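You operate a simulated robot arm through the tools that you are given. There is no shell and no other tool.

The job below is to be done with a simulated two-armed robot. You get a single attempt, and the scene is never put back.

JOB
Test bare bearing 27 on the meter: teal drawer if it reads in the green, else yellow.
Fine: turn the light knob up to HIGH first; shut the drawer after.

Only the result counts: the job must be done as asked and must still hold three seconds after the hand-in. Knocking over, shifting, dropping, spilling or breaking anything else fails it.

ROBOT AND FRAMES
Two 7-joint arms with fingered hands on one trunk that stands fixed in place. Base frame: the origin is at the foot of the trunk, x ahead of it, y to its left, z up. Readings come in mm, rad, newtons and seconds.
The left shoulder is at [60, 138, 947], the right one opposite. With the tool pointing down near the work surface each hand reaches from about 400 to 920 mm from the base axis, measured 20 degrees to its own side. Payload 4 kg a hand.
The tool frame of a hand sits at the grasp point between the pads (the TCP): z along the fingers, y along the line on which they close. The tips reach 36 mm beyond it. The gripper opens to 120 mm; its body begins 42 mm behind the TCP. The gripper is a hand of 5 fingers: y runs from the thumb to the fingers, the wrist lies at [-15, -109, -200] in the tool frame, and closing takes about 1.5 s.
Orientation is that of the tool frame in the base frame, as a unit quaternion [w, x, y, z]. With the fingers straight down and the wrist toward the robot, the tool's x, y and z point along [0, 1, 0], [1, 0, 0] and [0, 0, -1] of the base frame.

CONTROLS
- The arms move only by the tool nudge_tool. It takes "left_targets", "right_targets" or both (then of equal length, played together; a hand with none holds still); each is a list of rows, each an object of numbers (a shift or turn left out is 0, a gripper value left out holds the last): "tx", "ty", "tz": the shift along the base's x, y, z in mm; "wx", "wy", "wz": the turn, a rotation vector about the base's x, y, z in rad; "jaw": the opening, from 0 (shut) to 1 (fully open). In form: [{"tx": .., "ty": .., "tz": .., "wx": .., "wy": .., "wz": .., "jaw": ..}, ...]. A call has 1 to 20 rows; each row shifts and turns the commanded pose from where the row before left it. Each row takes 0.2 s and may step no farther than 50 mm and 0.15 rad from the row before; otherwise, or with a gripper value out of range, the whole call is refused. A pose out of reach is approached as far as the arm can. The call stops where the force on the tool passes 40 N (or 10 N more than at its start, if that is more) or the arm is blocked; 0.2 s more then pass. Each finger travels about 153 mm/s and halts on what it meets, pressing with about 25 N; the grip force reading is that of the motor and also rises with nothing between the fingers. The clock runs only during rows and for 0.2 s after the last one: add rows that do not move to give the fingers time. The reply holds the time, the measured pose of the TCP, the force on the tool along the base axes, the opening and the grip force, in the units named above and with some noise, with the torque about the TCP (base axes, N m) and any sound that the robot's microphone picked up.
- Cameras (640 x 400 px; columns grow to the right, rows downward): "scene" is now at [59.6, -12.8, 1593.6]; the picture's right is [-0.16, -0.99, 0.00], its down [-0.54, 0.09, -0.84] and it looks along [0.83, -0.13, -0.54] (base axes); focal length 347 px, centre (320, 200). "left" rides on the left gripper at [-69, -79, -131] in its tool frame; the picture's right is [-0.78, -0.29, 0.55], its down [0.55, -0.73, 0.40] and it looks along [0.29, 0.61, 0.74] (tool axes); focal length 222 px, centre (320, 200). "right" rides on the right gripper at [69, -79, -131] in its tool frame; the picture's right is [-0.79, 0.29, -0.55], its down [-0.55, -0.74, 0.40] and it looks along [-0.29, 0.61, 0.74] (tool axes); focal length 222 px, centre (320, 200). There is no depth. A picture from a camera that has moved, and an enlarged one, comes with that camera's place and axes in the base frame and with its lens.
- capture(camera): a new picture of that camera. It takes no simulated time.
- slide_trunk(by): slides the trunk up (or, below 0, down) by that many mm; the arms and the scene camera ride with it, the base frame stays. It gives what a move gives, with no picture.
- hand_shape(shape, hand): the hand has 5 fingers and takes this shape, open, in about a second: jaw (thumb against the fingers, like two jaws); tri (thumb and two fingers); tip (a fingertip pinch); poke (one finger out to press); point (the index stretched); flat (the hand flat); cup (the hand cupped); fist (a fist). The gripper value then closes the fingers along that shape, each until it touches; the sizes above hold for jaw. It gives what a move gives, with no picture.
- head_to(pan, tilt): turns the head with the scene camera to pan (to the left, within 1.501 rad either way) and tilt (down, from -0.506 to 1.204), counted from straight ahead of the robot. It gives what a move gives.
- enlarge(camera, box): a new picture of the part [left, top, right, bottom] of that camera's present view, enlarged. It takes no simulated time.
- close_job(): hands the job in; it is judged then, once.

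Nothing tells you positions but the pictures and the camera data. Unless the task says otherwise, let go and move clear before handing in.

The tools are called after ">>>" as name(argument=value, ...) on one line, values as JSON. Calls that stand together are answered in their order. nudge_tool: Moves the arms, as the interface text tells. Its arguments: {"type":"object","properties":{"left_targets":{"type":"array"},"right_targets":{"type":"array"}},"required":[]} The other tools are called the same way: slide_trunk (by) moves the trunk up or down; hand_shape (shape, hand) gives the hand a shape; head_to (pan, tilt) turns the head that bears the scene camera; capture (camera) takes a picture; enlarge (camera, box) takes an enlarged picture of a part of a camera's view; close_job () hands the job in.

At the start:

```text
time_s: 0.0
left_ee_pos: [469.6, 134.4, 1410.2]
left_tool_rot: [0.0, 0.707, 0.707, 0.0]
left_contact_force: [-0.2, 0.4, 0.3]
left_torque: [-0.02, 0.0, -0.02]
left_grip_width: 119.7
left_grasp_force: 0.1
left_shape: jaw
right_ee_pos: [480.1, -275.3, 1409.6]
right_tool_rot: [0.001, 0.707, 0.707, 0.0]
right_contact_force: [-0.4, -0.2, -0.3]
right_torque: [0.02, -0.01, 0.01]
right_grip_width: 119.4
right_grasp_force: 0.2
right_shape: jaw
trunk travel left (down, up): [-525.0, 65.0]
head pan, tilt (commanded): [-0.157, 0.574]
```

scene: 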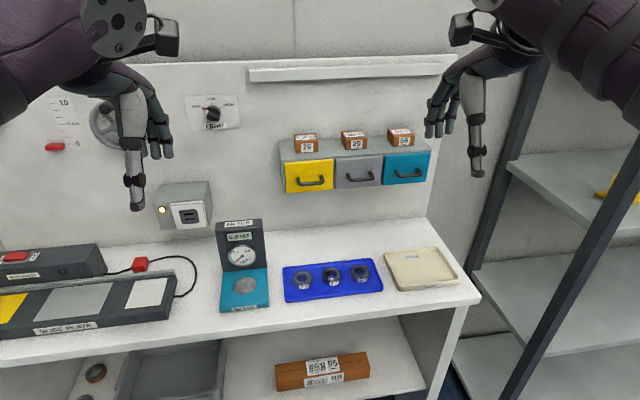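
right: 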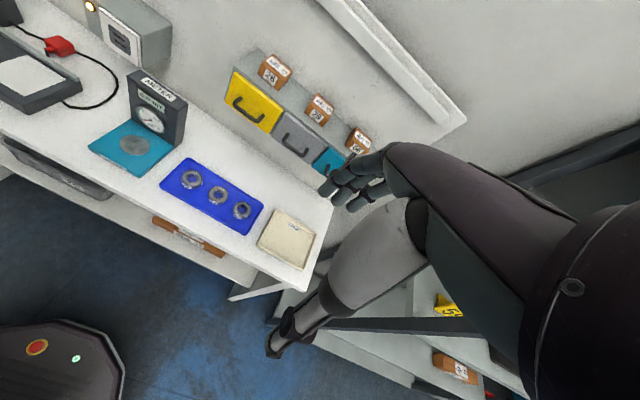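
left: 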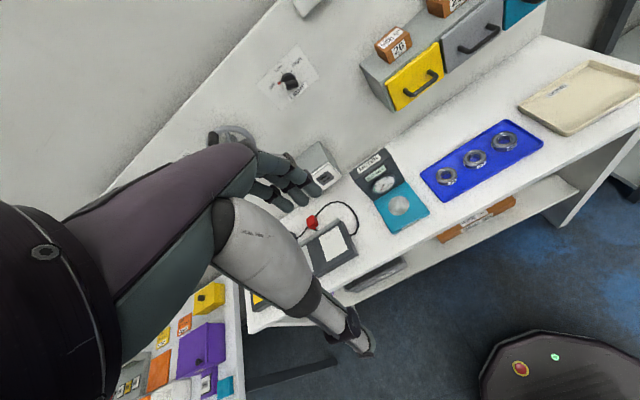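

I see a bench with a meter, a blue tray holding three bearings, a cabinet with yellow, grey and teal drawers, and a knob on the back panel. I'll look closer at each of them before moving.

>>> enlarge(camera="scene", box=[260, 240, 420, 340])

>>> enlarge(camera="scene", box=[160, 80, 280, 155])

>>> enlarge(camera="scene", box=[200, 210, 300, 320])

>>> enlarge(camera="scene", box=[270, 120, 440, 210])

```text
4.00 times, centred on (340, 290) of scene
camera zoom: at [59.6, -12.8, 1593.6], right [-0.16, -0.99, 0.0], down [-0.54, 0.09, -0.84], along [0.83, -0.13, -0.54], focal length 1388 px, centre (240, -160)
```

zoom: 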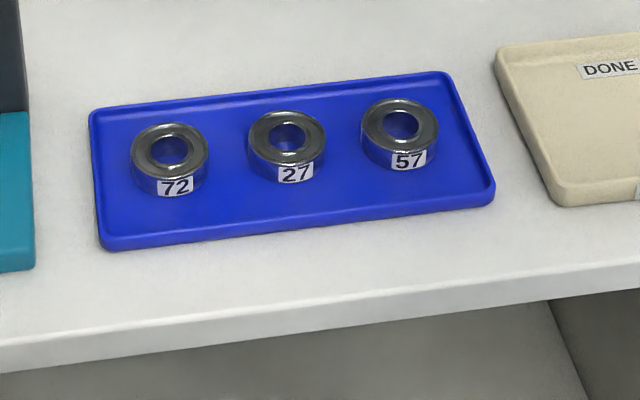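

```text
5.33 times, centred on (220, 118) of scene
camera zoom: at [59.6, -12.8, 1593.6], right [-0.16, -0.99, 0.0], down [-0.54, 0.09, -0.84], along [0.83, -0.13, -0.54], focal length 1850 px, centre (853, 640)
```

zoom: 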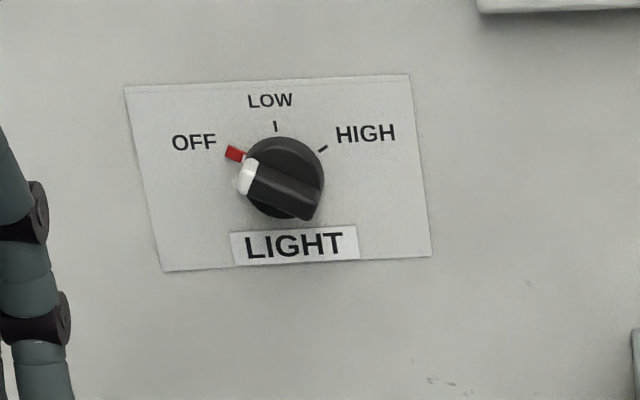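

```text
3.64 times, centred on (250, 265) of scene
camera zoom: at [59.6, -12.8, 1593.6], right [-0.16, -0.99, 0.0], down [-0.54, 0.09, -0.84], along [0.83, -0.13, -0.54], focal length 1262 px, centre (574, -36)
```

zoom: 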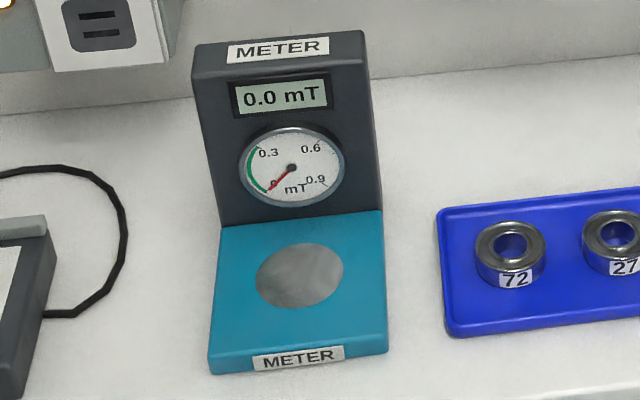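

```text
3.76 times, centred on (355, 165) of scene
camera zoom: at [59.6, -12.8, 1593.6], right [-0.16, -0.99, 0.0], down [-0.54, 0.09, -0.84], along [0.83, -0.13, -0.54], focal length 1306 px, centre (188, 332)
```

zoom: 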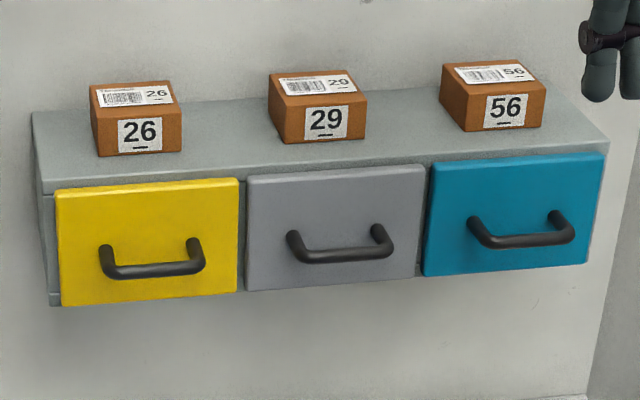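

The bench holds the meter at about (706, 80), and bearing 27 sits in the middle of the blue tray at about (706, -145, 930). The knob is on the back panel at about (980, 125, 1288) and points to OFF. I'll check a few more enlarged views to refine these positions.

>>> enlarge(camera="left", box=[240, 40, 340, 110])

>>> enlarge(camera="left", box=[340, 80, 560, 240])

>>> enlarge(camera="right", box=[70, 40, 370, 260])

>>> enlarge(camera="scene", box=[0, 80, 240, 340])

```text
5.71 times, centred on (290, 75) of left
camera zoom: at [390.6, 64.7, 1541.2], right [-0.29, -0.78, -0.55], down [-0.73, 0.55, -0.4], along [0.61, 0.29, -0.74], focal length 1269 px, centre (491, 914)
```

zoom: 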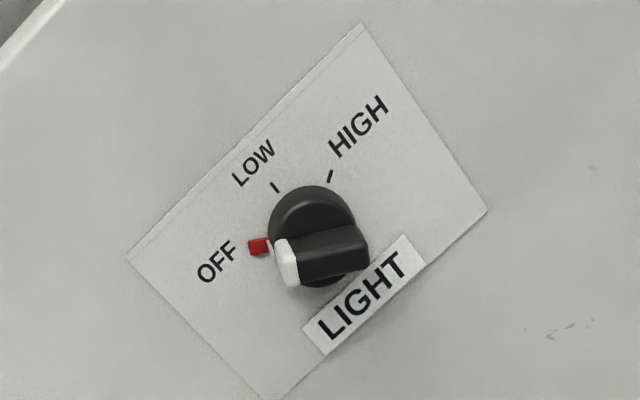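

```text
2.50 times, centred on (450, 160) of left
camera zoom: at [390.6, 64.7, 1541.2], right [-0.29, -0.78, -0.55], down [-0.73, 0.55, -0.4], along [0.61, 0.29, -0.74], focal length 555 px, centre (-5, 300)
```

zoom: 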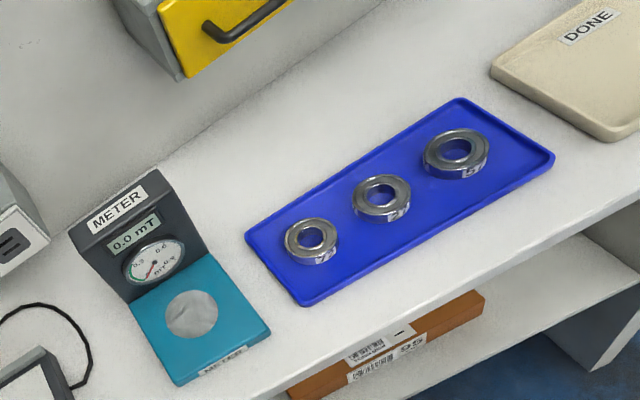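

```text
1.82 times, centred on (220, 150) of right
camera zoom: at [401.1, -204.3, 1541.7], right [0.29, -0.79, 0.55], down [-0.74, -0.55, -0.4], along [0.61, -0.29, -0.74], focal length 404 px, centre (502, 291)
```

zoom: 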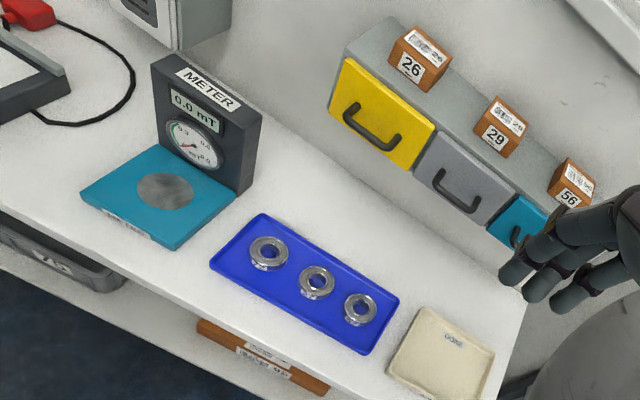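

```text
1.54 times, centred on (120, 210) of scene
camera zoom: at [59.6, -12.8, 1593.6], right [-0.16, -0.99, 0.0], down [-0.54, 0.09, -0.84], along [0.83, -0.13, -0.54], focal length 534 px, centre (628, 185)
```

zoom: 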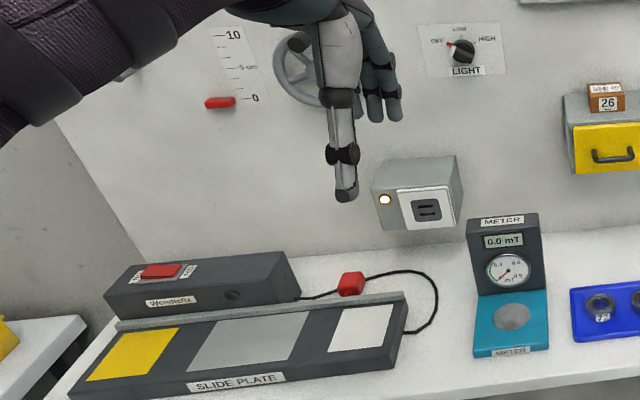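

The workspace is clear now, and the meter's green band runs roughly from 0 to 0.3. The left hand will turn the knob, so I'm testing its tip shape in free air first.

>>> hand_shape(hand="left", shape="tip")

>>> capture(camera="scene")

>>> capture(camera="left")

```text
time_s: 0.9
left_ee_pos: [469.3, 134.1, 1409.0]
left_tool_rot: [0.0, 0.707, 0.707, 0.0]
left_contact_force: [-0.3, 0.2, 0.4]
left_torque: [-0.01, 0.01, -0.01]
left_grip_width: 119.7
left_grasp_force: 0.0
left_shape: tip
right_ee_pos: [479.7, -274.9, 1410.0]
right_tool_rot: [0.0, 0.707, 0.707, 0.0]
right_contact_force: [-0.4, 0.5, -0.3]
right_torque: [-0.02, 0.03, -0.02]
right_grip_width: 119.6
right_grasp_force: 0.0
right_shape: jaw
trunk travel left (down, up): [-525.0, 65.0]
head pan, tilt (commanded): [-0.157, 0.574]
```

```text
taken
camera scene: at [59.6, -12.8, 1593.6], right [-0.16, -0.99, 0.0], down [-0.54, 0.09, -0.84], along [0.83, -0.13, -0.54], focal length 347 px, centre (320, 200)
```

scene: 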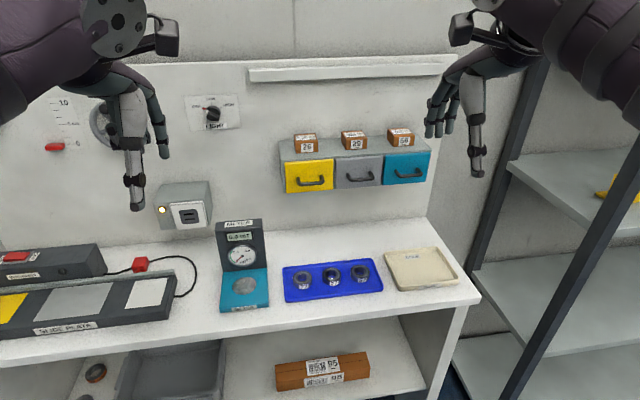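

```text
taken
camera left: at [390.6, 64.7, 1541.3], right [-0.29, -0.78, -0.55], down [-0.73, 0.55, -0.4], along [0.61, 0.29, -0.74], focal length 222 px, centre (320, 200)
```

left: 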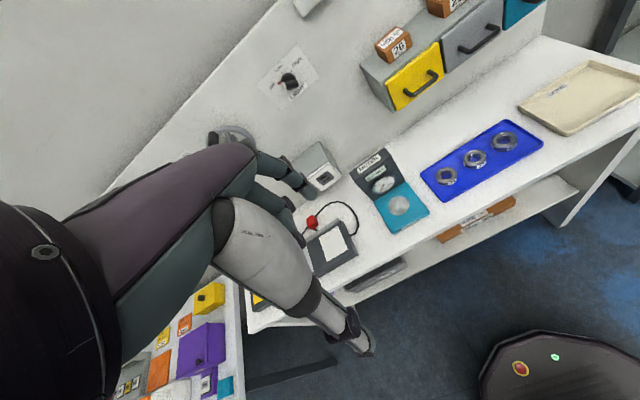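

In the tip shape the index stays out while the other fingers curl back. I'll close it in free air to see where the tips meet.

>>> nudge_tool(left_targets=[{"jaw": 0}, {"jaw": 0}, {"jaw": 0}, {"jaw": 0}, {"jaw": 0}, {"jaw": 0}, {"jaw": 0}, {"jaw": 0}])

>>> capture(camera="left")

>>> enlarge(camera="scene", box=[80, 60, 200, 220])

```text
time_s: 2.7
left_ee_pos: [469.2, 132.5, 1409.3]
left_tool_rot: [0.0, 0.707, 0.707, 0.0]
left_contact_force: [0.1, 0.7, 0.1]
left_torque: [0.01, 0.01, -0.03]
left_grip_width: 0.0
left_grasp_force: 25.0
left_shape: tip
right_ee_pos: [479.1, -274.1, 1409.8]
right_tool_rot: [0.0, 0.707, 0.707, -0.001]
right_contact_force: [-0.4, 0.0, -0.2]
right_torque: [0.01, -0.02, -0.02]
right_grip_width: 119.9
right_grasp_force: 0.0
right_shape: jaw
trunk travel left (down, up): [-525.0, 65.0]
head pan, tilt (commanded): [-0.157, 0.574]
```

```text
taken
camera left: at [390.6, 64.7, 1541.2], right [-0.29, -0.78, -0.55], down [-0.73, 0.55, -0.4], along [0.61, 0.29, -0.74], focal length 222 px, centre (320, 200)
```

left: 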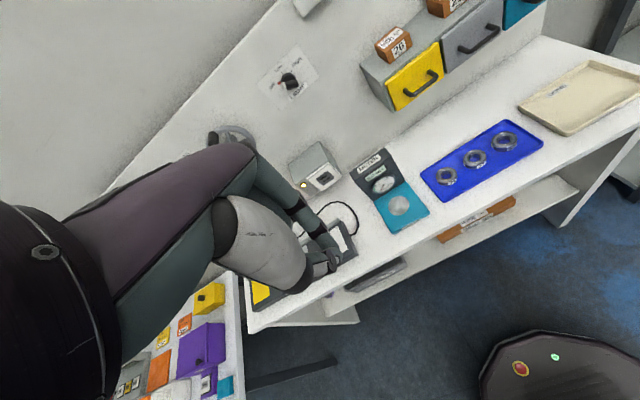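

```text
2.50 times, centred on (140, 140) of scene
camera zoom: at [59.6, -12.8, 1593.6], right [-0.16, -0.99, 0.0], down [-0.54, 0.09, -0.84], along [0.83, -0.13, -0.54], focal length 867 px, centre (770, 350)
```

zoom: 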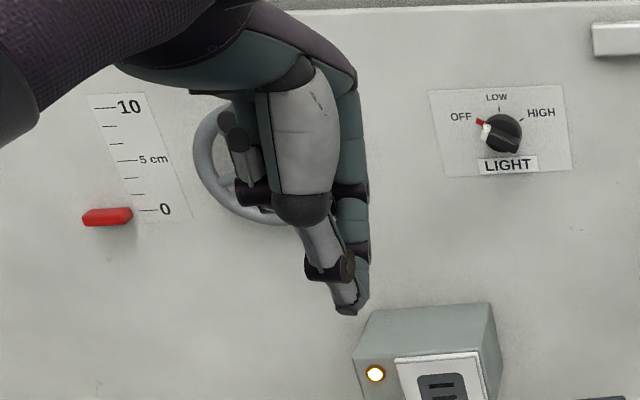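

The pinch closes close to the TCP axis, with the tips about 30 mm beyond it. Next I'll pitch the left hand to point at the panel, well short of the wall, and then test how far it rolls.

>>> nudge_tool(left_targets=[{"tx": 25, "tz": -6, "wy": -0.1309, "jaw": 0.5}, {"tx": 25, "tz": -6, "wy": -0.1309}, {"tx": 25, "tz": -6, "wy": -0.1309}, {"tx": 25, "tz": -6, "wy": -0.1309}, {"tx": 25, "tz": -6, "wy": -0.1309}, {"tx": 25, "tz": -6, "wy": -0.1309}, {"tx": 25, "tz": -6, "wy": -0.1309}, {"tx": 25, "tz": -6, "wy": -0.1309}, {"tx": 25, "tz": -6, "wy": -0.1309}, {"tx": 25, "tz": -6, "wy": -0.1309}, {"tx": 0, "tz": -6, "wy": -0.1309}, {"tx": 0, "tz": -6, "wy": -0.1309}, {}])

```text
time_s: 5.5
left_ee_pos: [671.1, 126.4, 1355.4]
left_tool_rot: [0.343, 0.622, 0.611, 0.352]
left_contact_force: [0.4, -0.2, 0.4]
left_torque: [-0.01, 0.01, 0.0]
left_grip_width: 60.2
left_grasp_force: 0.1
left_shape: tip
left hand out of reach, approached as far as the arm can: row 8, 9, 10, 11, 12
right_ee_pos: [479.9, -275.0, 1409.8]
right_tool_rot: [0.0, 0.706, 0.708, 0.0]
right_contact_force: [-0.5, -0.6, -0.1]
right_torque: [-0.01, 0.02, -0.01]
right_grip_width: 119.6
right_grasp_force: 0.2
right_shape: jaw
trunk travel left (down, up): [-525.0, 65.0]
head pan, tilt (commanded): [-0.157, 0.574]
```

The wrist runs out of upward pitch because the shoulder stands well above the hand. I'll raise the left hand and lower the trunk so the forearm comes level with the knob.

>>> nudge_tool(left_targets=[{"tz": 40, "tx": -15}, {"tz": 40, "tx": -15}, {"tz": 40, "tx": -15}, {"tz": 40, "tx": -15}, {"tz": 40}, {"tz": 40}, {}])

```text
time_s: 7.1
left_ee_pos: [609.1, 126.9, 1593.9]
left_tool_rot: [0.343, 0.622, 0.61, 0.352]
left_contact_force: [-0.1, -0.4, -0.8]
left_torque: [-0.03, 0.04, -0.01]
left_grip_width: 59.7
left_grasp_force: 0.1
left_shape: tip
right_ee_pos: [481.2, -273.4, 1410.6]
right_tool_rot: [0.0, 0.707, 0.707, 0.0]
right_contact_force: [-0.4, -0.4, 0.7]
right_torque: [-0.02, 0.01, 0.02]
right_grip_width: 119.6
right_grasp_force: 0.0
right_shape: jaw
trunk travel left (down, up): [-525.0, 65.0]
head pan, tilt (commanded): [-0.157, 0.574]
```

The left hand is now high at z≈1594 and clear of everything. I'll lower the trunk by 300 mm.

>>> slide_trunk(by=-300)

>>> capture(camera="scene")

```text
time_s: 10.1
left_ee_pos: [609.2, 126.4, 1293.8]
left_tool_rot: [0.342, 0.621, 0.611, 0.353]
left_contact_force: [-0.4, -0.5, 0.2]
left_torque: [-0.03, 0.02, -0.01]
left_grip_width: 59.9
left_grasp_force: 0.0
left_shape: tip
right_ee_pos: [479.9, -275.1, 1109.7]
right_tool_rot: [-0.001, 0.707, 0.707, 0.0]
right_contact_force: [0.2, -0.2, 0.4]
right_torque: [-0.02, 0.02, 0.02]
right_grip_width: 119.8
right_grasp_force: 0.0
right_shape: jaw
trunk travel left (down, up): [-225.0, 365.0]
head pan, tilt (commanded): [-0.157, 0.574]
```

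```text
taken
camera scene: at [59.6, -12.8, 1293.7], right [-0.16, -0.99, 0.0], down [-0.54, 0.09, -0.84], along [0.83, -0.13, -0.54], focal length 347 px, centre (320, 200)
```

scene: 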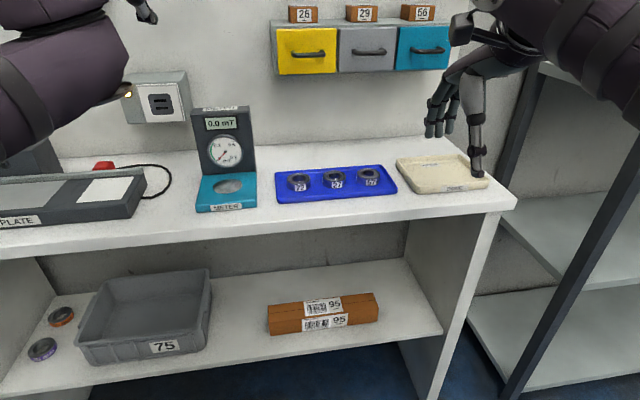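

The lowered camera gives me a second viewpoint for triangulation. I'll tilt the head up to see the knob and hand, and enlarge the key objects.

>>> enlarge(camera="scene", box=[180, 90, 400, 230])

>>> enlarge(camera="scene", box=[260, 0, 460, 90])

>>> head_to(pan=0.05, tilt=0.15)

>>> capture(camera="scene")

```text
2.86 times, centred on (290, 160) of scene
camera zoom: at [59.6, -12.8, 1293.7], right [-0.16, -0.99, 0.0], down [-0.54, 0.09, -0.84], along [0.83, -0.13, -0.54], focal length 991 px, centre (406, 314)
```

zoom: 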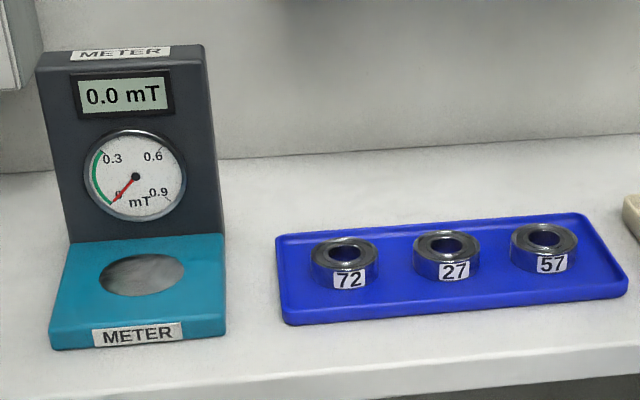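

```text
3.20 times, centred on (360, 45) of scene
camera zoom: at [59.6, -12.8, 1293.7], right [-0.16, -0.99, 0.0], down [-0.54, 0.09, -0.84], along [0.83, -0.13, -0.54], focal length 1110 px, centre (192, 696)
```

zoom: 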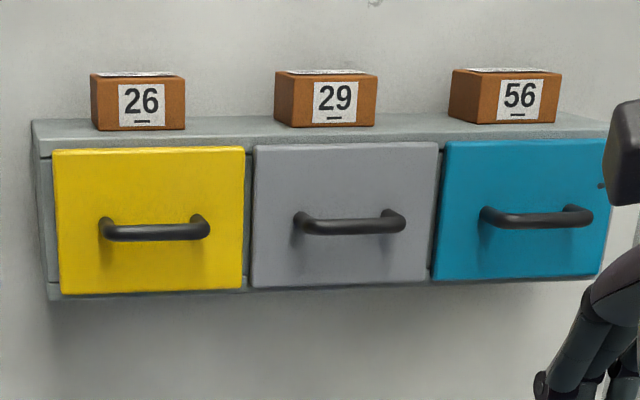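

```text
time_s: 11.0
left_ee_pos: [609.0, 126.1, 1293.8]
left_tool_rot: [0.343, 0.621, 0.611, 0.352]
left_contact_force: [-0.2, -0.1, -0.5]
left_torque: [0.02, 0.0, 0.0]
left_grip_width: 59.8
left_grasp_force: 0.0
left_shape: tip
right_ee_pos: [479.8, -275.1, 1109.5]
right_tool_rot: [0.0, 0.707, 0.707, -0.001]
right_contact_force: [0.2, 0.3, -0.6]
right_torque: [0.02, 0.04, -0.01]
right_grip_width: 119.9
right_grasp_force: 0.1
right_shape: jaw
trunk travel left (down, up): [-225.0, 365.0]
head pan, tilt (commanded): [0.051, 0.15]
```

```text
taken
camera scene: at [64.2, 5.8, 1332.7], right [0.05, -1.0, 0.0], down [-0.15, -0.01, -0.99], along [0.99, 0.05, -0.15], focal length 347 px, centre (320, 200)
```

scene: 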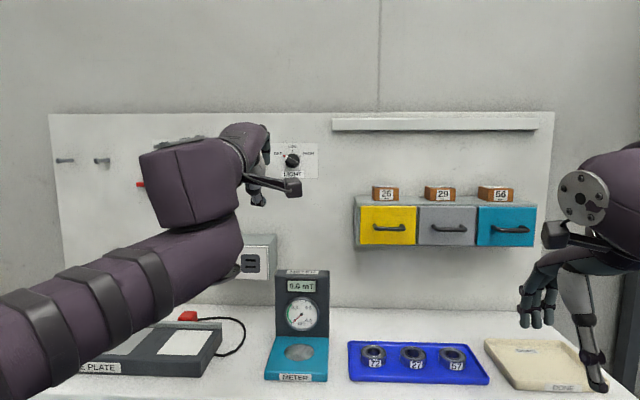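

The view now covers the knob, drawers and bench. I'll enlarge the knob and the drawers for refined positions.

>>> enlarge(camera="scene", box=[230, 110, 350, 210])

>>> enlarge(camera="scene", box=[340, 170, 560, 270])

>>> enlarge(camera="scene", box=[260, 260, 500, 400])

>>> capture(camera="left")

>>> capture(camera="right")

```text
4.00 times, centred on (290, 160) of scene
camera zoom: at [64.2, 5.8, 1332.7], right [0.05, -1.0, 0.0], down [-0.15, -0.01, -0.99], along [0.99, 0.05, -0.15], focal length 1388 px, centre (440, 360)
```

zoom: 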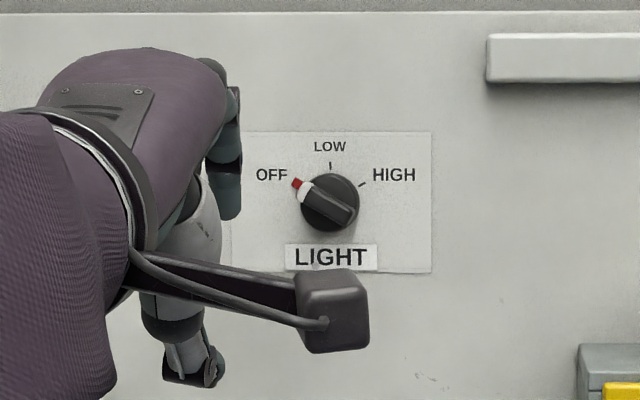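

```text
2.91 times, centred on (450, 220) of scene
camera zoom: at [64.2, 5.8, 1332.7], right [0.05, -1.0, 0.0], down [-0.15, -0.01, -0.99], along [0.99, 0.05, -0.15], focal length 1009 px, centre (-58, 142)
```

zoom: 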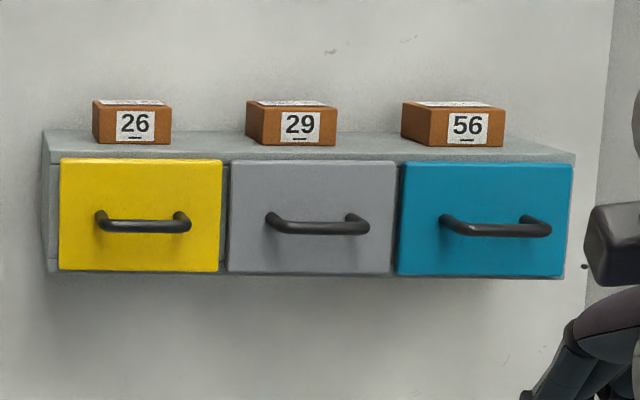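

```text
2.67 times, centred on (380, 330) of scene
camera zoom: at [64.2, 5.8, 1332.7], right [0.05, -1.0, 0.0], down [-0.15, -0.01, -0.99], along [0.99, 0.05, -0.15], focal length 925 px, centre (160, -147)
```

zoom: 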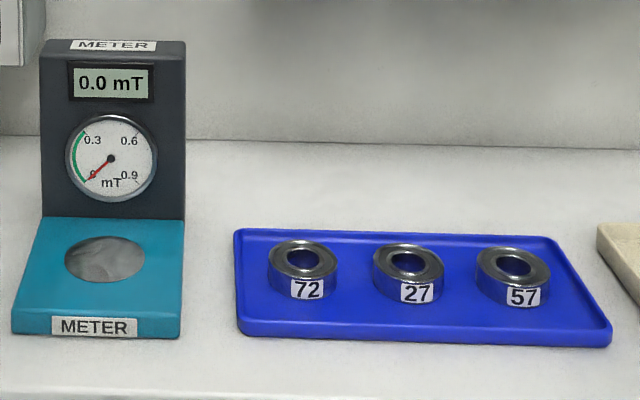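

```text
taken
camera left: at [456.0, 58.1, 1293.0], right [0.31, -0.78, -0.55], down [-0.04, 0.57, -0.82], along [0.95, 0.28, 0.15], focal length 222 px, centre (320, 200)
```

left: 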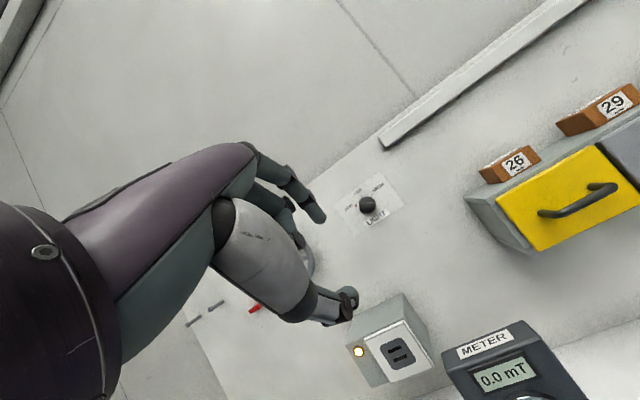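

```text
taken
camera right: at [401.1, -204.3, 1241.7], right [0.29, -0.79, 0.55], down [-0.74, -0.55, -0.4], along [0.61, -0.29, -0.74], focal length 222 px, centre (320, 200)
```

right: 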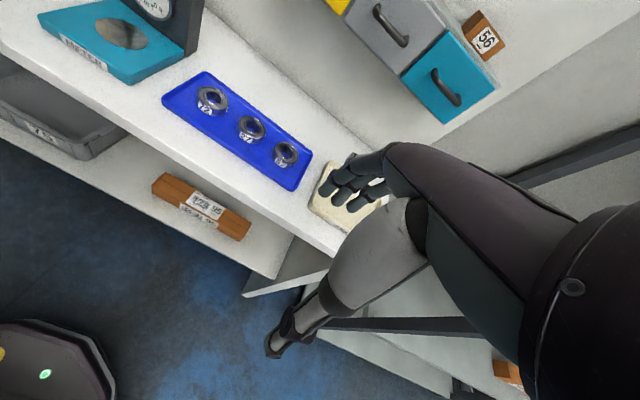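

The knob bar's face is at about (933, 119, 1300), the panel is at x≈957, and HIGH lies 120° clockwise from OFF. I'll level the left hand in free air and then test its roll.

>>> nudge_tool(left_targets=[{"wy": -0.135}, {"wy": -0.135}, {"wy": -0.135}, {"wy": -0.135}, {}])

```text
time_s: 12.2
left_ee_pos: [605.6, 128.5, 1299.1]
left_tool_rot: [0.445, 0.547, 0.541, 0.458]
left_contact_force: [1.2, -0.6, -0.6]
left_torque: [0.03, 0.0, -0.01]
left_grip_width: 59.7
left_grasp_force: 0.1
left_shape: tip
left hand out of reach, approached as far as the arm can: row 3, 4
right_ee_pos: [479.6, -273.6, 1109.5]
right_tool_rot: [0.0, 0.707, 0.707, 0.0]
right_contact_force: [-0.3, -0.4, -0.2]
right_torque: [-0.02, -0.02, -0.02]
right_grip_width: 119.8
right_grasp_force: 0.0
right_shape: jaw
trunk travel left (down, up): [-225.0, 365.0]
head pan, tilt (commanded): [0.051, 0.15]
```

The hand is now nearly level. Next I'll roll it counter-clockwise, seen from the robot, toward the thumb-up side.

>>> nudge_tool(left_targets=[{"wx": -0.145}, {"wx": -0.145}, {"wx": -0.145}, {"wx": -0.145}, {"wx": -0.145}, {"wx": -0.145}, {"wx": -0.145}, {"wx": -0.145}, {"wx": -0.145}, {"wx": -0.145}, {"wx": -0.145}, {}])

>>> capture(camera="scene")

```text
time_s: 14.8
left_ee_pos: [605.1, 129.0, 1298.8]
left_tool_rot: [0.703, 0.063, 0.705, -0.069]
left_contact_force: [-0.1, 0.2, -0.4]
left_torque: [0.0, -0.03, 0.0]
left_grip_width: 59.8
left_grasp_force: 0.0
left_shape: tip
right_ee_pos: [479.4, -274.0, 1110.7]
right_tool_rot: [0.0, 0.707, 0.707, 0.0]
right_contact_force: [0.2, 0.1, 0.2]
right_torque: [0.02, -0.01, 0.02]
right_grip_width: 119.5
right_grasp_force: 0.0
right_shape: jaw
trunk travel left (down, up): [-225.0, 365.0]
head pan, tilt (commanded): [0.051, 0.15]
```

```text
taken
camera scene: at [64.2, 5.8, 1332.8], right [0.05, -1.0, 0.0], down [-0.15, -0.01, -0.99], along [0.99, 0.05, -0.15], focal length 347 px, centre (320, 200)
```

scene: 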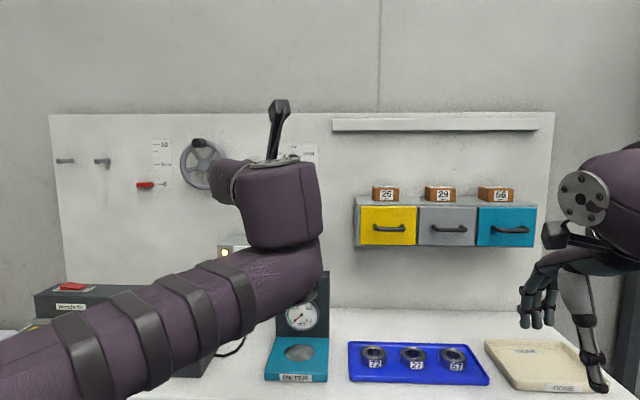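

The roll works; the thumb side now faces right. I'll square the pointing direction and continue to the angle perpendicular to the knob bar.

>>> nudge_tool(left_targets=[{"wz": 0.0935}, {"wz": 0.0935}, {"wx": -0.15}, {"wx": -0.15}, {"wx": -0.15}, {"wx": -0.15}, {"wx": -0.15}, {"wx": -0.15}, {"wx": -0.147}, {}])

>>> capture(camera="scene")

>>> capture(camera="left")

```text
time_s: 17.0
left_ee_pos: [604.4, 147.6, 1312.5]
left_tool_rot: [0.605, -0.347, 0.623, -0.353]
left_contact_force: [0.2, -0.7, 0.0]
left_torque: [-0.01, 0.0, 0.0]
left_grip_width: 60.0
left_grasp_force: 0.1
left_shape: tip
left hand out of reach, approached as far as the arm can: row 7, 9
right_ee_pos: [480.1, -274.9, 1109.6]
right_tool_rot: [0.0, 0.708, 0.707, 0.0]
right_contact_force: [0.1, 0.8, -0.1]
right_torque: [0.01, -0.02, 0.01]
right_grip_width: 119.8
right_grasp_force: 0.1
right_shape: jaw
trunk travel left (down, up): [-225.0, 365.0]
head pan, tilt (commanded): [0.051, 0.15]
```

```text
taken
camera scene: at [64.3, 5.8, 1332.7], right [0.05, -1.0, 0.0], down [-0.15, -0.01, -0.99], along [0.99, 0.05, -0.15], focal length 347 px, centre (320, 200)
```

scene: 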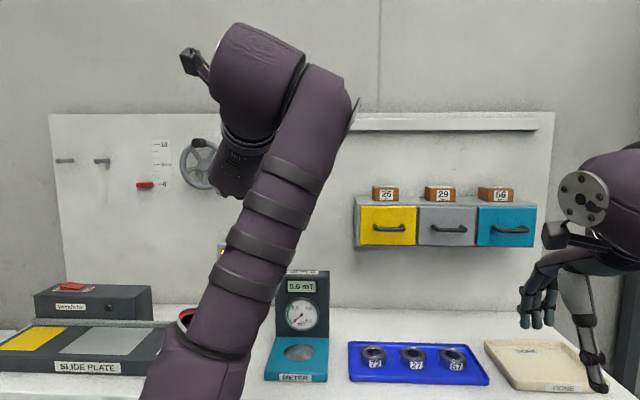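

```text
taken
camera left: at [474.8, 168.9, 1418.7], right [0.57, 0.52, 0.64], down [0.39, -0.85, 0.35], along [0.73, 0.05, -0.69], focal length 222 px, centre (320, 200)
```

left: 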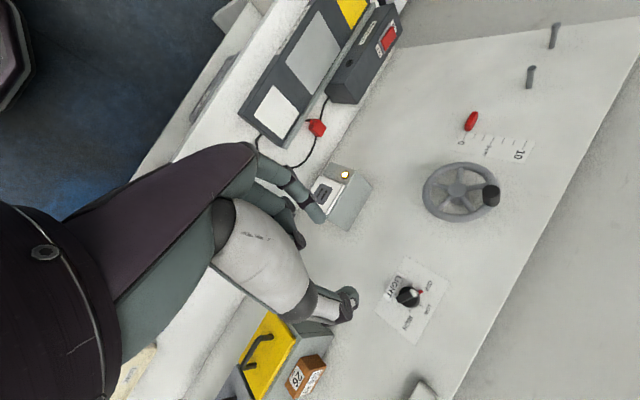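

The left hand now points forward with its closing line perpendicular to the bar at OFF. I'll advance to a pre-grasp point about 50 mm short of the knob.

>>> nudge_tool(left_targets=[{"tx": 30, "ty": -4, "tz": -2}, {"tx": 30, "ty": -4, "tz": -2}, {"tx": 30, "ty": -4, "tz": -2}, {"tx": 30, "ty": -4, "tz": -2}, {"tx": 30, "ty": -4, "tz": -2}, {"tx": 30, "ty": -4, "tz": -2}, {"tx": 30, "ty": -4, "tz": -0.5}, {"tx": 30, "ty": -0.6}, {}])

>>> capture(camera="scene")

>>> capture(camera="left")

```text
time_s: 19.0
left_ee_pos: [713.1, 183.3, 1267.5]
left_tool_rot: [0.611, -0.353, 0.613, -0.356]
left_contact_force: [0.7, 1.0, 0.1]
left_torque: [-0.02, -0.02, -0.02]
left_grip_width: 60.2
left_grasp_force: 0.0
left_shape: tip
left hand out of reach, approached as far as the arm can: row 2, 3, 4, 5, 6, 7, 8
right_ee_pos: [480.7, -275.3, 1110.6]
right_tool_rot: [0.0, 0.707, 0.707, 0.0]
right_contact_force: [0.6, 0.5, -0.5]
right_torque: [0.01, 0.01, -0.02]
right_grip_width: 119.9
right_grasp_force: 0.1
right_shape: jaw
trunk travel left (down, up): [-225.0, 365.0]
head pan, tilt (commanded): [0.051, 0.15]
```

```text
taken
camera scene: at [64.3, 5.7, 1332.8], right [0.05, -1.0, 0.0], down [-0.15, -0.01, -0.99], along [0.99, 0.05, -0.15], focal length 347 px, centre (320, 200)
```

scene: 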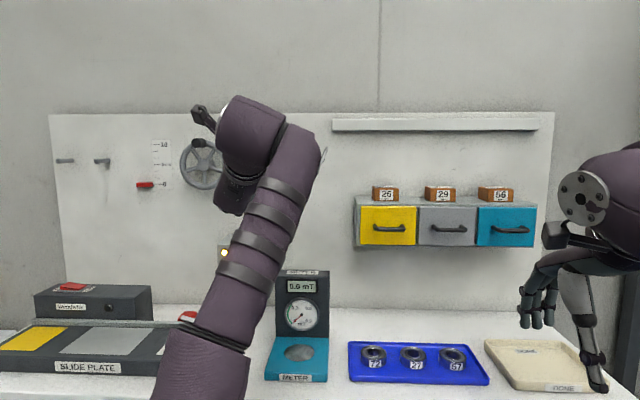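

```text
taken
camera left: at [582.3, 205.5, 1371.1], right [0.55, 0.53, 0.64], down [0.39, -0.84, 0.37], along [0.74, 0.05, -0.67], focal length 222 px, centre (320, 200)
```

left: 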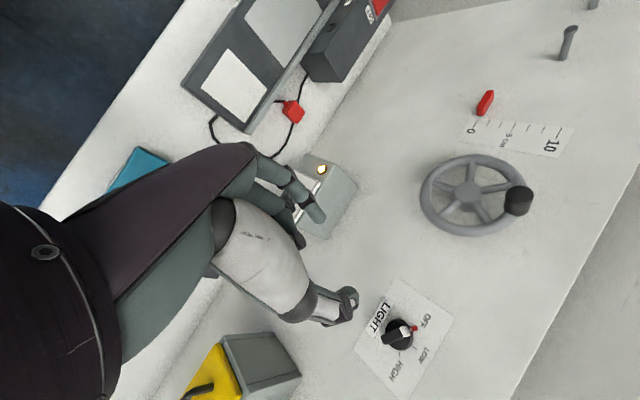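

The arm is stopped by joint limits here rather than by anything in the way. In this roll the wrist sits above the TCP, so a higher shoulder should help; I'll raise the trunk 200 mm and retry.

>>> slide_trunk(by=200)

>>> nudge_tool(left_targets=[{"tx": 10, "ty": -8, "tz": -20}, {"tx": 10, "ty": -8, "tz": -20}, {"tx": 10, "ty": -8, "tz": -20}, {"tx": 10, "ty": -8, "tz": -20}, {"tx": 10, "ty": -8, "tz": -20}, {"tx": 10, "ty": -8, "tz": -20}, {"tx": 20, "ty": -8, "tz": -20}, {"tx": 20, "ty": -8, "tz": -20}, {}])

>>> capture(camera="scene")

```text
time_s: 21.1
left_ee_pos: [712.5, 184.5, 1467.6]
left_tool_rot: [0.611, -0.353, 0.613, -0.356]
left_contact_force: [0.9, 0.7, 0.3]
left_torque: [0.01, 0.0, -0.02]
left_grip_width: 60.0
left_grasp_force: 0.1
left_shape: tip
right_ee_pos: [480.7, -273.5, 1309.7]
right_tool_rot: [0.001, 0.707, 0.707, 0.0]
right_contact_force: [0.0, 0.6, -0.7]
right_torque: [-0.01, 0.0, 0.01]
right_grip_width: 119.5
right_grasp_force: 0.1
right_shape: jaw
trunk travel left (down, up): [-425.0, 165.0]
head pan, tilt (commanded): [0.051, 0.15]
```

```text
time_s: 23.1
left_ee_pos: [789.2, 159.3, 1378.8]
left_tool_rot: [0.607, -0.347, 0.619, -0.357]
left_contact_force: [0.3, -0.6, -0.1]
left_torque: [-0.02, -0.03, 0.02]
left_grip_width: 60.2
left_grasp_force: 0.1
left_shape: tip
left hand out of reach, approached as far as the arm can: row 2, 3, 4, 5, 6, 7, 8
right_ee_pos: [479.7, -274.2, 1309.2]
right_tool_rot: [0.0, 0.706, 0.708, 0.001]
right_contact_force: [0.1, -0.4, -0.4]
right_torque: [0.02, 0.0, 0.01]
right_grip_width: 119.4
right_grasp_force: 0.1
right_shape: jaw
trunk travel left (down, up): [-425.0, 165.0]
head pan, tilt (commanded): [0.051, 0.15]
```

```text
taken
camera scene: at [64.2, 5.8, 1532.8], right [0.05, -1.0, 0.0], down [-0.15, -0.01, -0.99], along [0.99, 0.05, -0.15], focal length 347 px, centre (320, 200)
```

scene: 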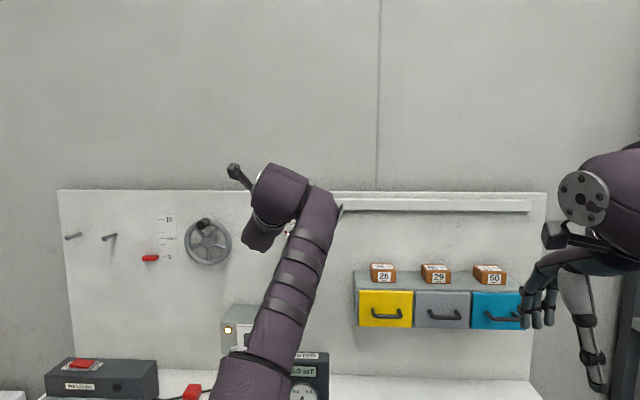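

Raising the trunk helped: the hand got to x=789. I'll raise it fully and move toward the pre-grasp point again.

>>> slide_trunk(by=165)

>>> nudge_tool(left_targets=[{"tx": 7, "ty": -4, "tz": -24}, {"tx": 7, "ty": -4, "tz": -24}, {"tx": 7, "ty": -4, "tz": -24}, {"tx": 7, "ty": -4, "tz": -24}, {"tx": 7, "ty": -4, "tz": -24}, {"tx": 7, "ty": -4, "tz": -24}, {"tx": 7, "ty": -4, "tz": -24}, {"tx": 7, "ty": -4, "tz": -24}, {"tx": 7, "ty": -4, "tz": -24}, {"tx": 7, "ty": -4, "tz": -24}, {}])

>>> capture(camera="scene")

>>> capture(camera="left")

```text
time_s: 25.0
left_ee_pos: [789.0, 158.8, 1543.5]
left_tool_rot: [0.607, -0.348, 0.619, -0.357]
left_contact_force: [-0.3, -0.1, -0.3]
left_torque: [0.04, -0.02, -0.02]
left_grip_width: 59.9
left_grasp_force: 0.1
left_shape: tip
right_ee_pos: [479.9, -274.4, 1474.7]
right_tool_rot: [0.0, 0.706, 0.708, 0.0]
right_contact_force: [0.2, -0.1, 0.4]
right_torque: [0.01, 0.0, 0.03]
right_grip_width: 119.8
right_grasp_force: 0.0
right_shape: jaw
trunk travel left (down, up): [-590.0, 0.0]
head pan, tilt (commanded): [0.051, 0.15]
```

```text
time_s: 27.4
left_ee_pos: [902.0, 219.0, 1382.9]
left_tool_rot: [0.603, -0.342, 0.625, -0.359]
left_contact_force: [1.5, 0.0, 0.7]
left_torque: [0.01, -0.02, 0.06]
left_grip_width: 60.0
left_grasp_force: 0.1
left_shape: tip
left hand out of reach, approached as far as the arm can: row 1, 2, 3, 4, 5, 6, 7, 8, 9, 10
right_ee_pos: [479.5, -274.7, 1475.3]
right_tool_rot: [0.001, 0.707, 0.707, 0.0]
right_contact_force: [0.0, 0.1, -0.3]
right_torque: [-0.05, -0.02, -0.01]
right_grip_width: 119.7
right_grasp_force: 0.0
right_shape: jaw
trunk travel left (down, up): [-590.0, 0.0]
head pan, tilt (commanded): [0.051, 0.15]
```

```text
taken
camera scene: at [63.9, 5.7, 1697.8], right [0.05, -1.0, 0.0], down [-0.15, -0.01, -0.99], along [0.99, 0.05, -0.15], focal length 347 px, centre (320, 200)
```

scene: 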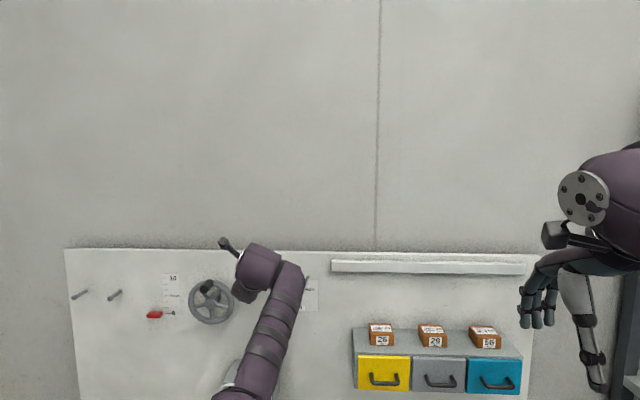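

```text
taken
camera left: at [773.4, 243.2, 1489.1], right [0.58, 0.51, 0.64], down [0.37, -0.86, 0.35], along [0.73, 0.04, -0.68], focal length 222 px, centre (320, 200)
```

left: 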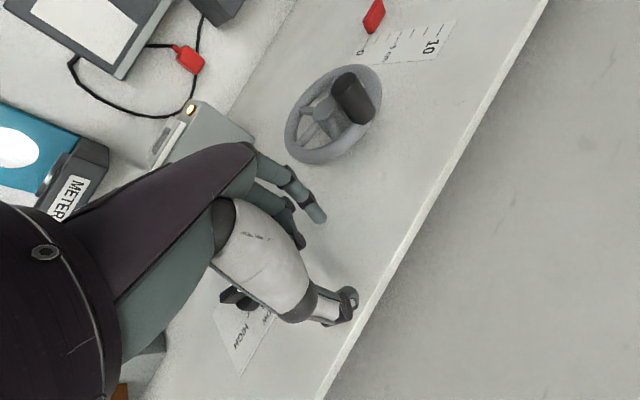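

That slid the hand sideways along a limit, so I'm backing it straight out. The new plan is to use an easier roll, with the two fingertips pushing the bar's opposite ends as a couple.

>>> nudge_tool(left_targets=[{"tx": -30}, {"tx": -30, "tz": 5}, {"tx": -30, "tz": 5}, {"tx": -30, "tz": 5}, {"tx": -20, "ty": -10, "tz": 5, "wx": 0.1}, {"tx": -20, "ty": -10, "wx": 0.145}, {"ty": -20, "wx": 0.145}, {"ty": -20, "wx": 0.145}, {"ty": -20, "wx": 0.145}, {"wx": 0.145}, {"wx": 0.145}, {}])

>>> slide_trunk(by=-215)

>>> capture(camera="scene")

>>> capture(camera="left")

```text
time_s: 30.0
left_ee_pos: [877.3, 130.2, 1477.3]
left_tool_rot: [0.698, -0.024, 0.715, -0.027]
left_contact_force: [0.2, -0.9, 0.6]
left_torque: [0.02, -0.02, 0.04]
left_grip_width: 60.0
left_grasp_force: 0.1
left_shape: tip
left hand out of reach, approached as far as the arm can: row 1, 2, 3, 4, 5, 6, 8, 10, 11
right_ee_pos: [479.0, -274.1, 1475.8]
right_tool_rot: [0.0, 0.707, 0.707, 0.001]
right_contact_force: [0.1, -0.2, 0.3]
right_torque: [-0.01, 0.02, 0.02]
right_grip_width: 119.6
right_grasp_force: 0.0
right_shape: jaw
trunk travel left (down, up): [-590.0, 0.0]
head pan, tilt (commanded): [0.051, 0.15]
```

```text
time_s: 32.3
left_ee_pos: [877.6, 129.9, 1262.2]
left_tool_rot: [0.699, -0.024, 0.714, -0.027]
left_contact_force: [0.2, -0.3, 0.9]
left_torque: [-0.01, 0.01, -0.03]
left_grip_width: 60.0
left_grasp_force: 0.1
left_shape: tip
right_ee_pos: [480.6, -274.5, 1260.2]
right_tool_rot: [0.0, 0.707, 0.707, 0.0]
right_contact_force: [-0.1, -0.2, 0.1]
right_torque: [-0.01, 0.02, 0.02]
right_grip_width: 119.7
right_grasp_force: 0.1
right_shape: jaw
trunk travel left (down, up): [-375.0, 215.0]
head pan, tilt (commanded): [0.051, 0.15]
```

```text
taken
camera scene: at [64.2, 5.8, 1482.9], right [0.05, -1.0, 0.0], down [-0.15, -0.01, -0.99], along [0.99, 0.05, -0.15], focal length 347 px, centre (320, 200)
```

scene: 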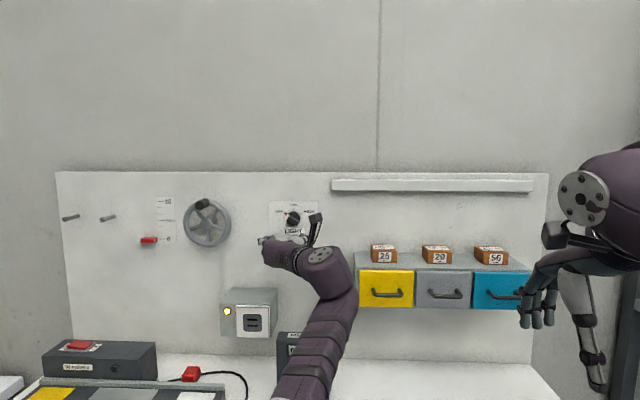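

```text
taken
camera left: at [747.8, 56.4, 1340.5], right [0.56, -0.23, 0.79], down [0.38, -0.77, -0.5], along [0.73, 0.59, -0.35], focal length 222 px, centre (320, 200)
```

left: 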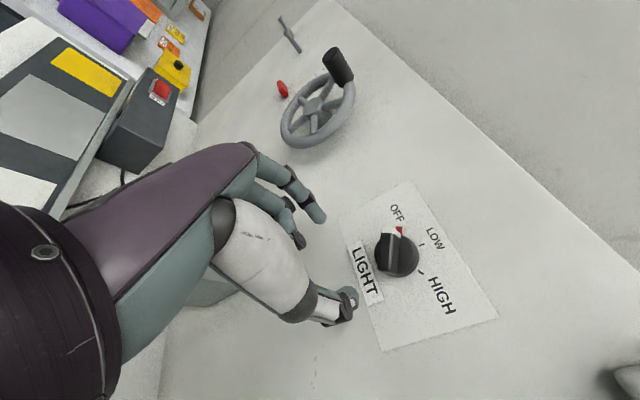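

The hand now sits just below the knob at x=877 without having touched it, and the knob is still at OFF. The left camera sees the knob well, so I'll enlarge it to refine its position before moving up.

>>> enlarge(camera="left", box=[240, 160, 480, 360])

>>> enlarge(camera="scene", box=[240, 190, 350, 280])

```text
2.00 times, centred on (360, 260) of left
camera zoom: at [747.8, 56.4, 1340.5], right [0.56, -0.23, 0.79], down [0.38, -0.77, -0.5], along [0.73, 0.59, -0.35], focal length 444 px, centre (240, 80)
```

zoom: 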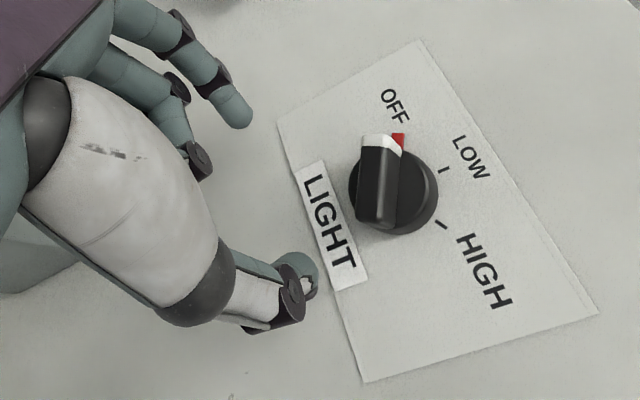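

```text
4.44 times, centred on (295, 235) of scene
camera zoom: at [64.2, 5.8, 1482.9], right [0.05, -1.0, 0.0], down [-0.15, -0.01, -0.99], along [0.99, 0.05, -0.15], focal length 1542 px, centre (431, 44)
```

zoom: 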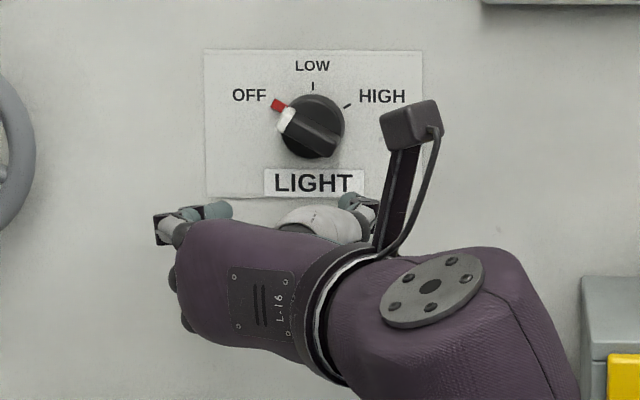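

The knob bar's face centres at about (933, 119, 1299), and the open fingertips sit symmetrically about the TCP. I'll line up in front of the knob at x≈870 and roll to about 205°.

>>> nudge_tool(left_targets=[{"tx": -7, "ty": -3, "tz": 10}, {"ty": -3, "tz": 10}, {"ty": -3, "tz": 10}, {"ty": -2, "tz": 7}, {"wx": -0.12}, {"wx": -0.12}, {"wx": -0.12}, {}])

>>> capture(camera="scene")

>>> capture(camera="left")

```text
time_s: 34.1
left_ee_pos: [863.2, 126.8, 1291.7]
left_tool_rot: [0.694, -0.087, 0.709, -0.09]
left_contact_force: [-0.2, -0.2, -0.3]
left_torque: [0.0, -0.02, 0.01]
left_grip_width: 60.2
left_grasp_force: 0.0
left_shape: tip
left hand out of reach, approached as far as the arm can: row 3, 4, 5, 6, 7
right_ee_pos: [480.9, -273.7, 1260.4]
right_tool_rot: [0.0, 0.707, 0.707, 0.0]
right_contact_force: [0.5, -0.4, -0.2]
right_torque: [-0.02, -0.04, -0.02]
right_grip_width: 119.5
right_grasp_force: 0.0
right_shape: jaw
trunk travel left (down, up): [-375.0, 215.0]
head pan, tilt (commanded): [0.051, 0.15]
```

```text
taken
camera scene: at [64.4, 5.9, 1482.8], right [0.05, -1.0, 0.0], down [-0.15, -0.01, -0.99], along [0.99, 0.05, -0.15], focal length 347 px, centre (320, 200)
```

scene: 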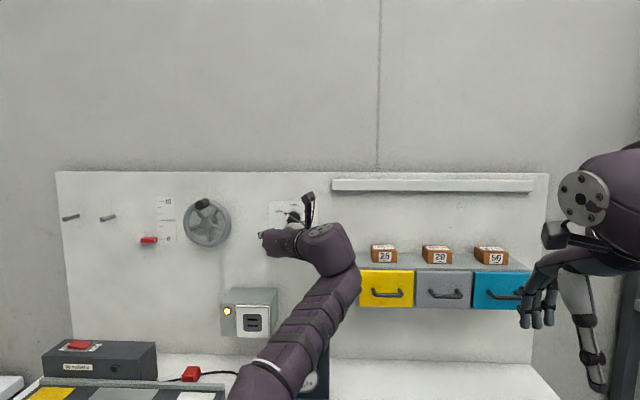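

```text
taken
camera left: at [734.1, 68.4, 1381.3], right [0.56, -0.09, 0.82], down [0.38, -0.85, -0.36], along [0.73, 0.52, -0.45], focal length 222 px, centre (320, 200)
```

left: 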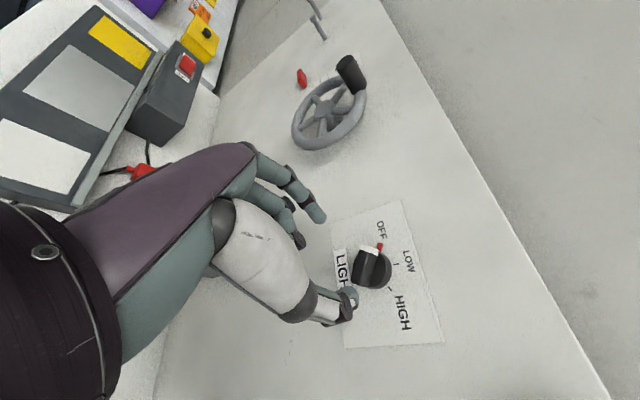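

The wrist limit stops the roll at about 194°, so I'll turn the knob by pushing the pointer end with the index fingertip along a small arc. I'll zoom in on the bar's depth and the fingertip first.

>>> enlarge(camera="left", box=[270, 180, 430, 340])

>>> enlarge(camera="scene", box=[240, 180, 340, 270])

```text
2.50 times, centred on (350, 260) of left
camera zoom: at [734.1, 68.4, 1381.3], right [0.56, -0.09, 0.82], down [0.38, -0.85, -0.36], along [0.73, 0.52, -0.45], focal length 555 px, centre (245, 50)
```

zoom: 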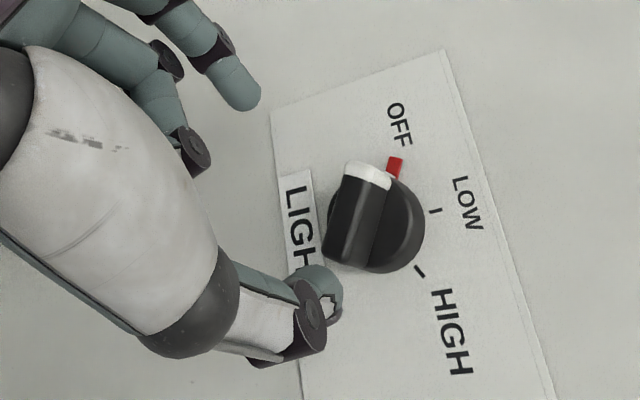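

```text
4.44 times, centred on (290, 225) of scene
camera zoom: at [64.4, 5.9, 1482.8], right [0.05, -1.0, 0.0], down [-0.15, -0.01, -0.99], along [0.99, 0.05, -0.15], focal length 1542 px, centre (453, 89)
```

zoom: 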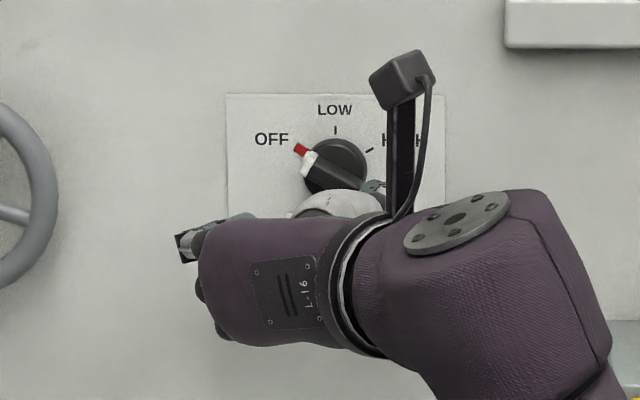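

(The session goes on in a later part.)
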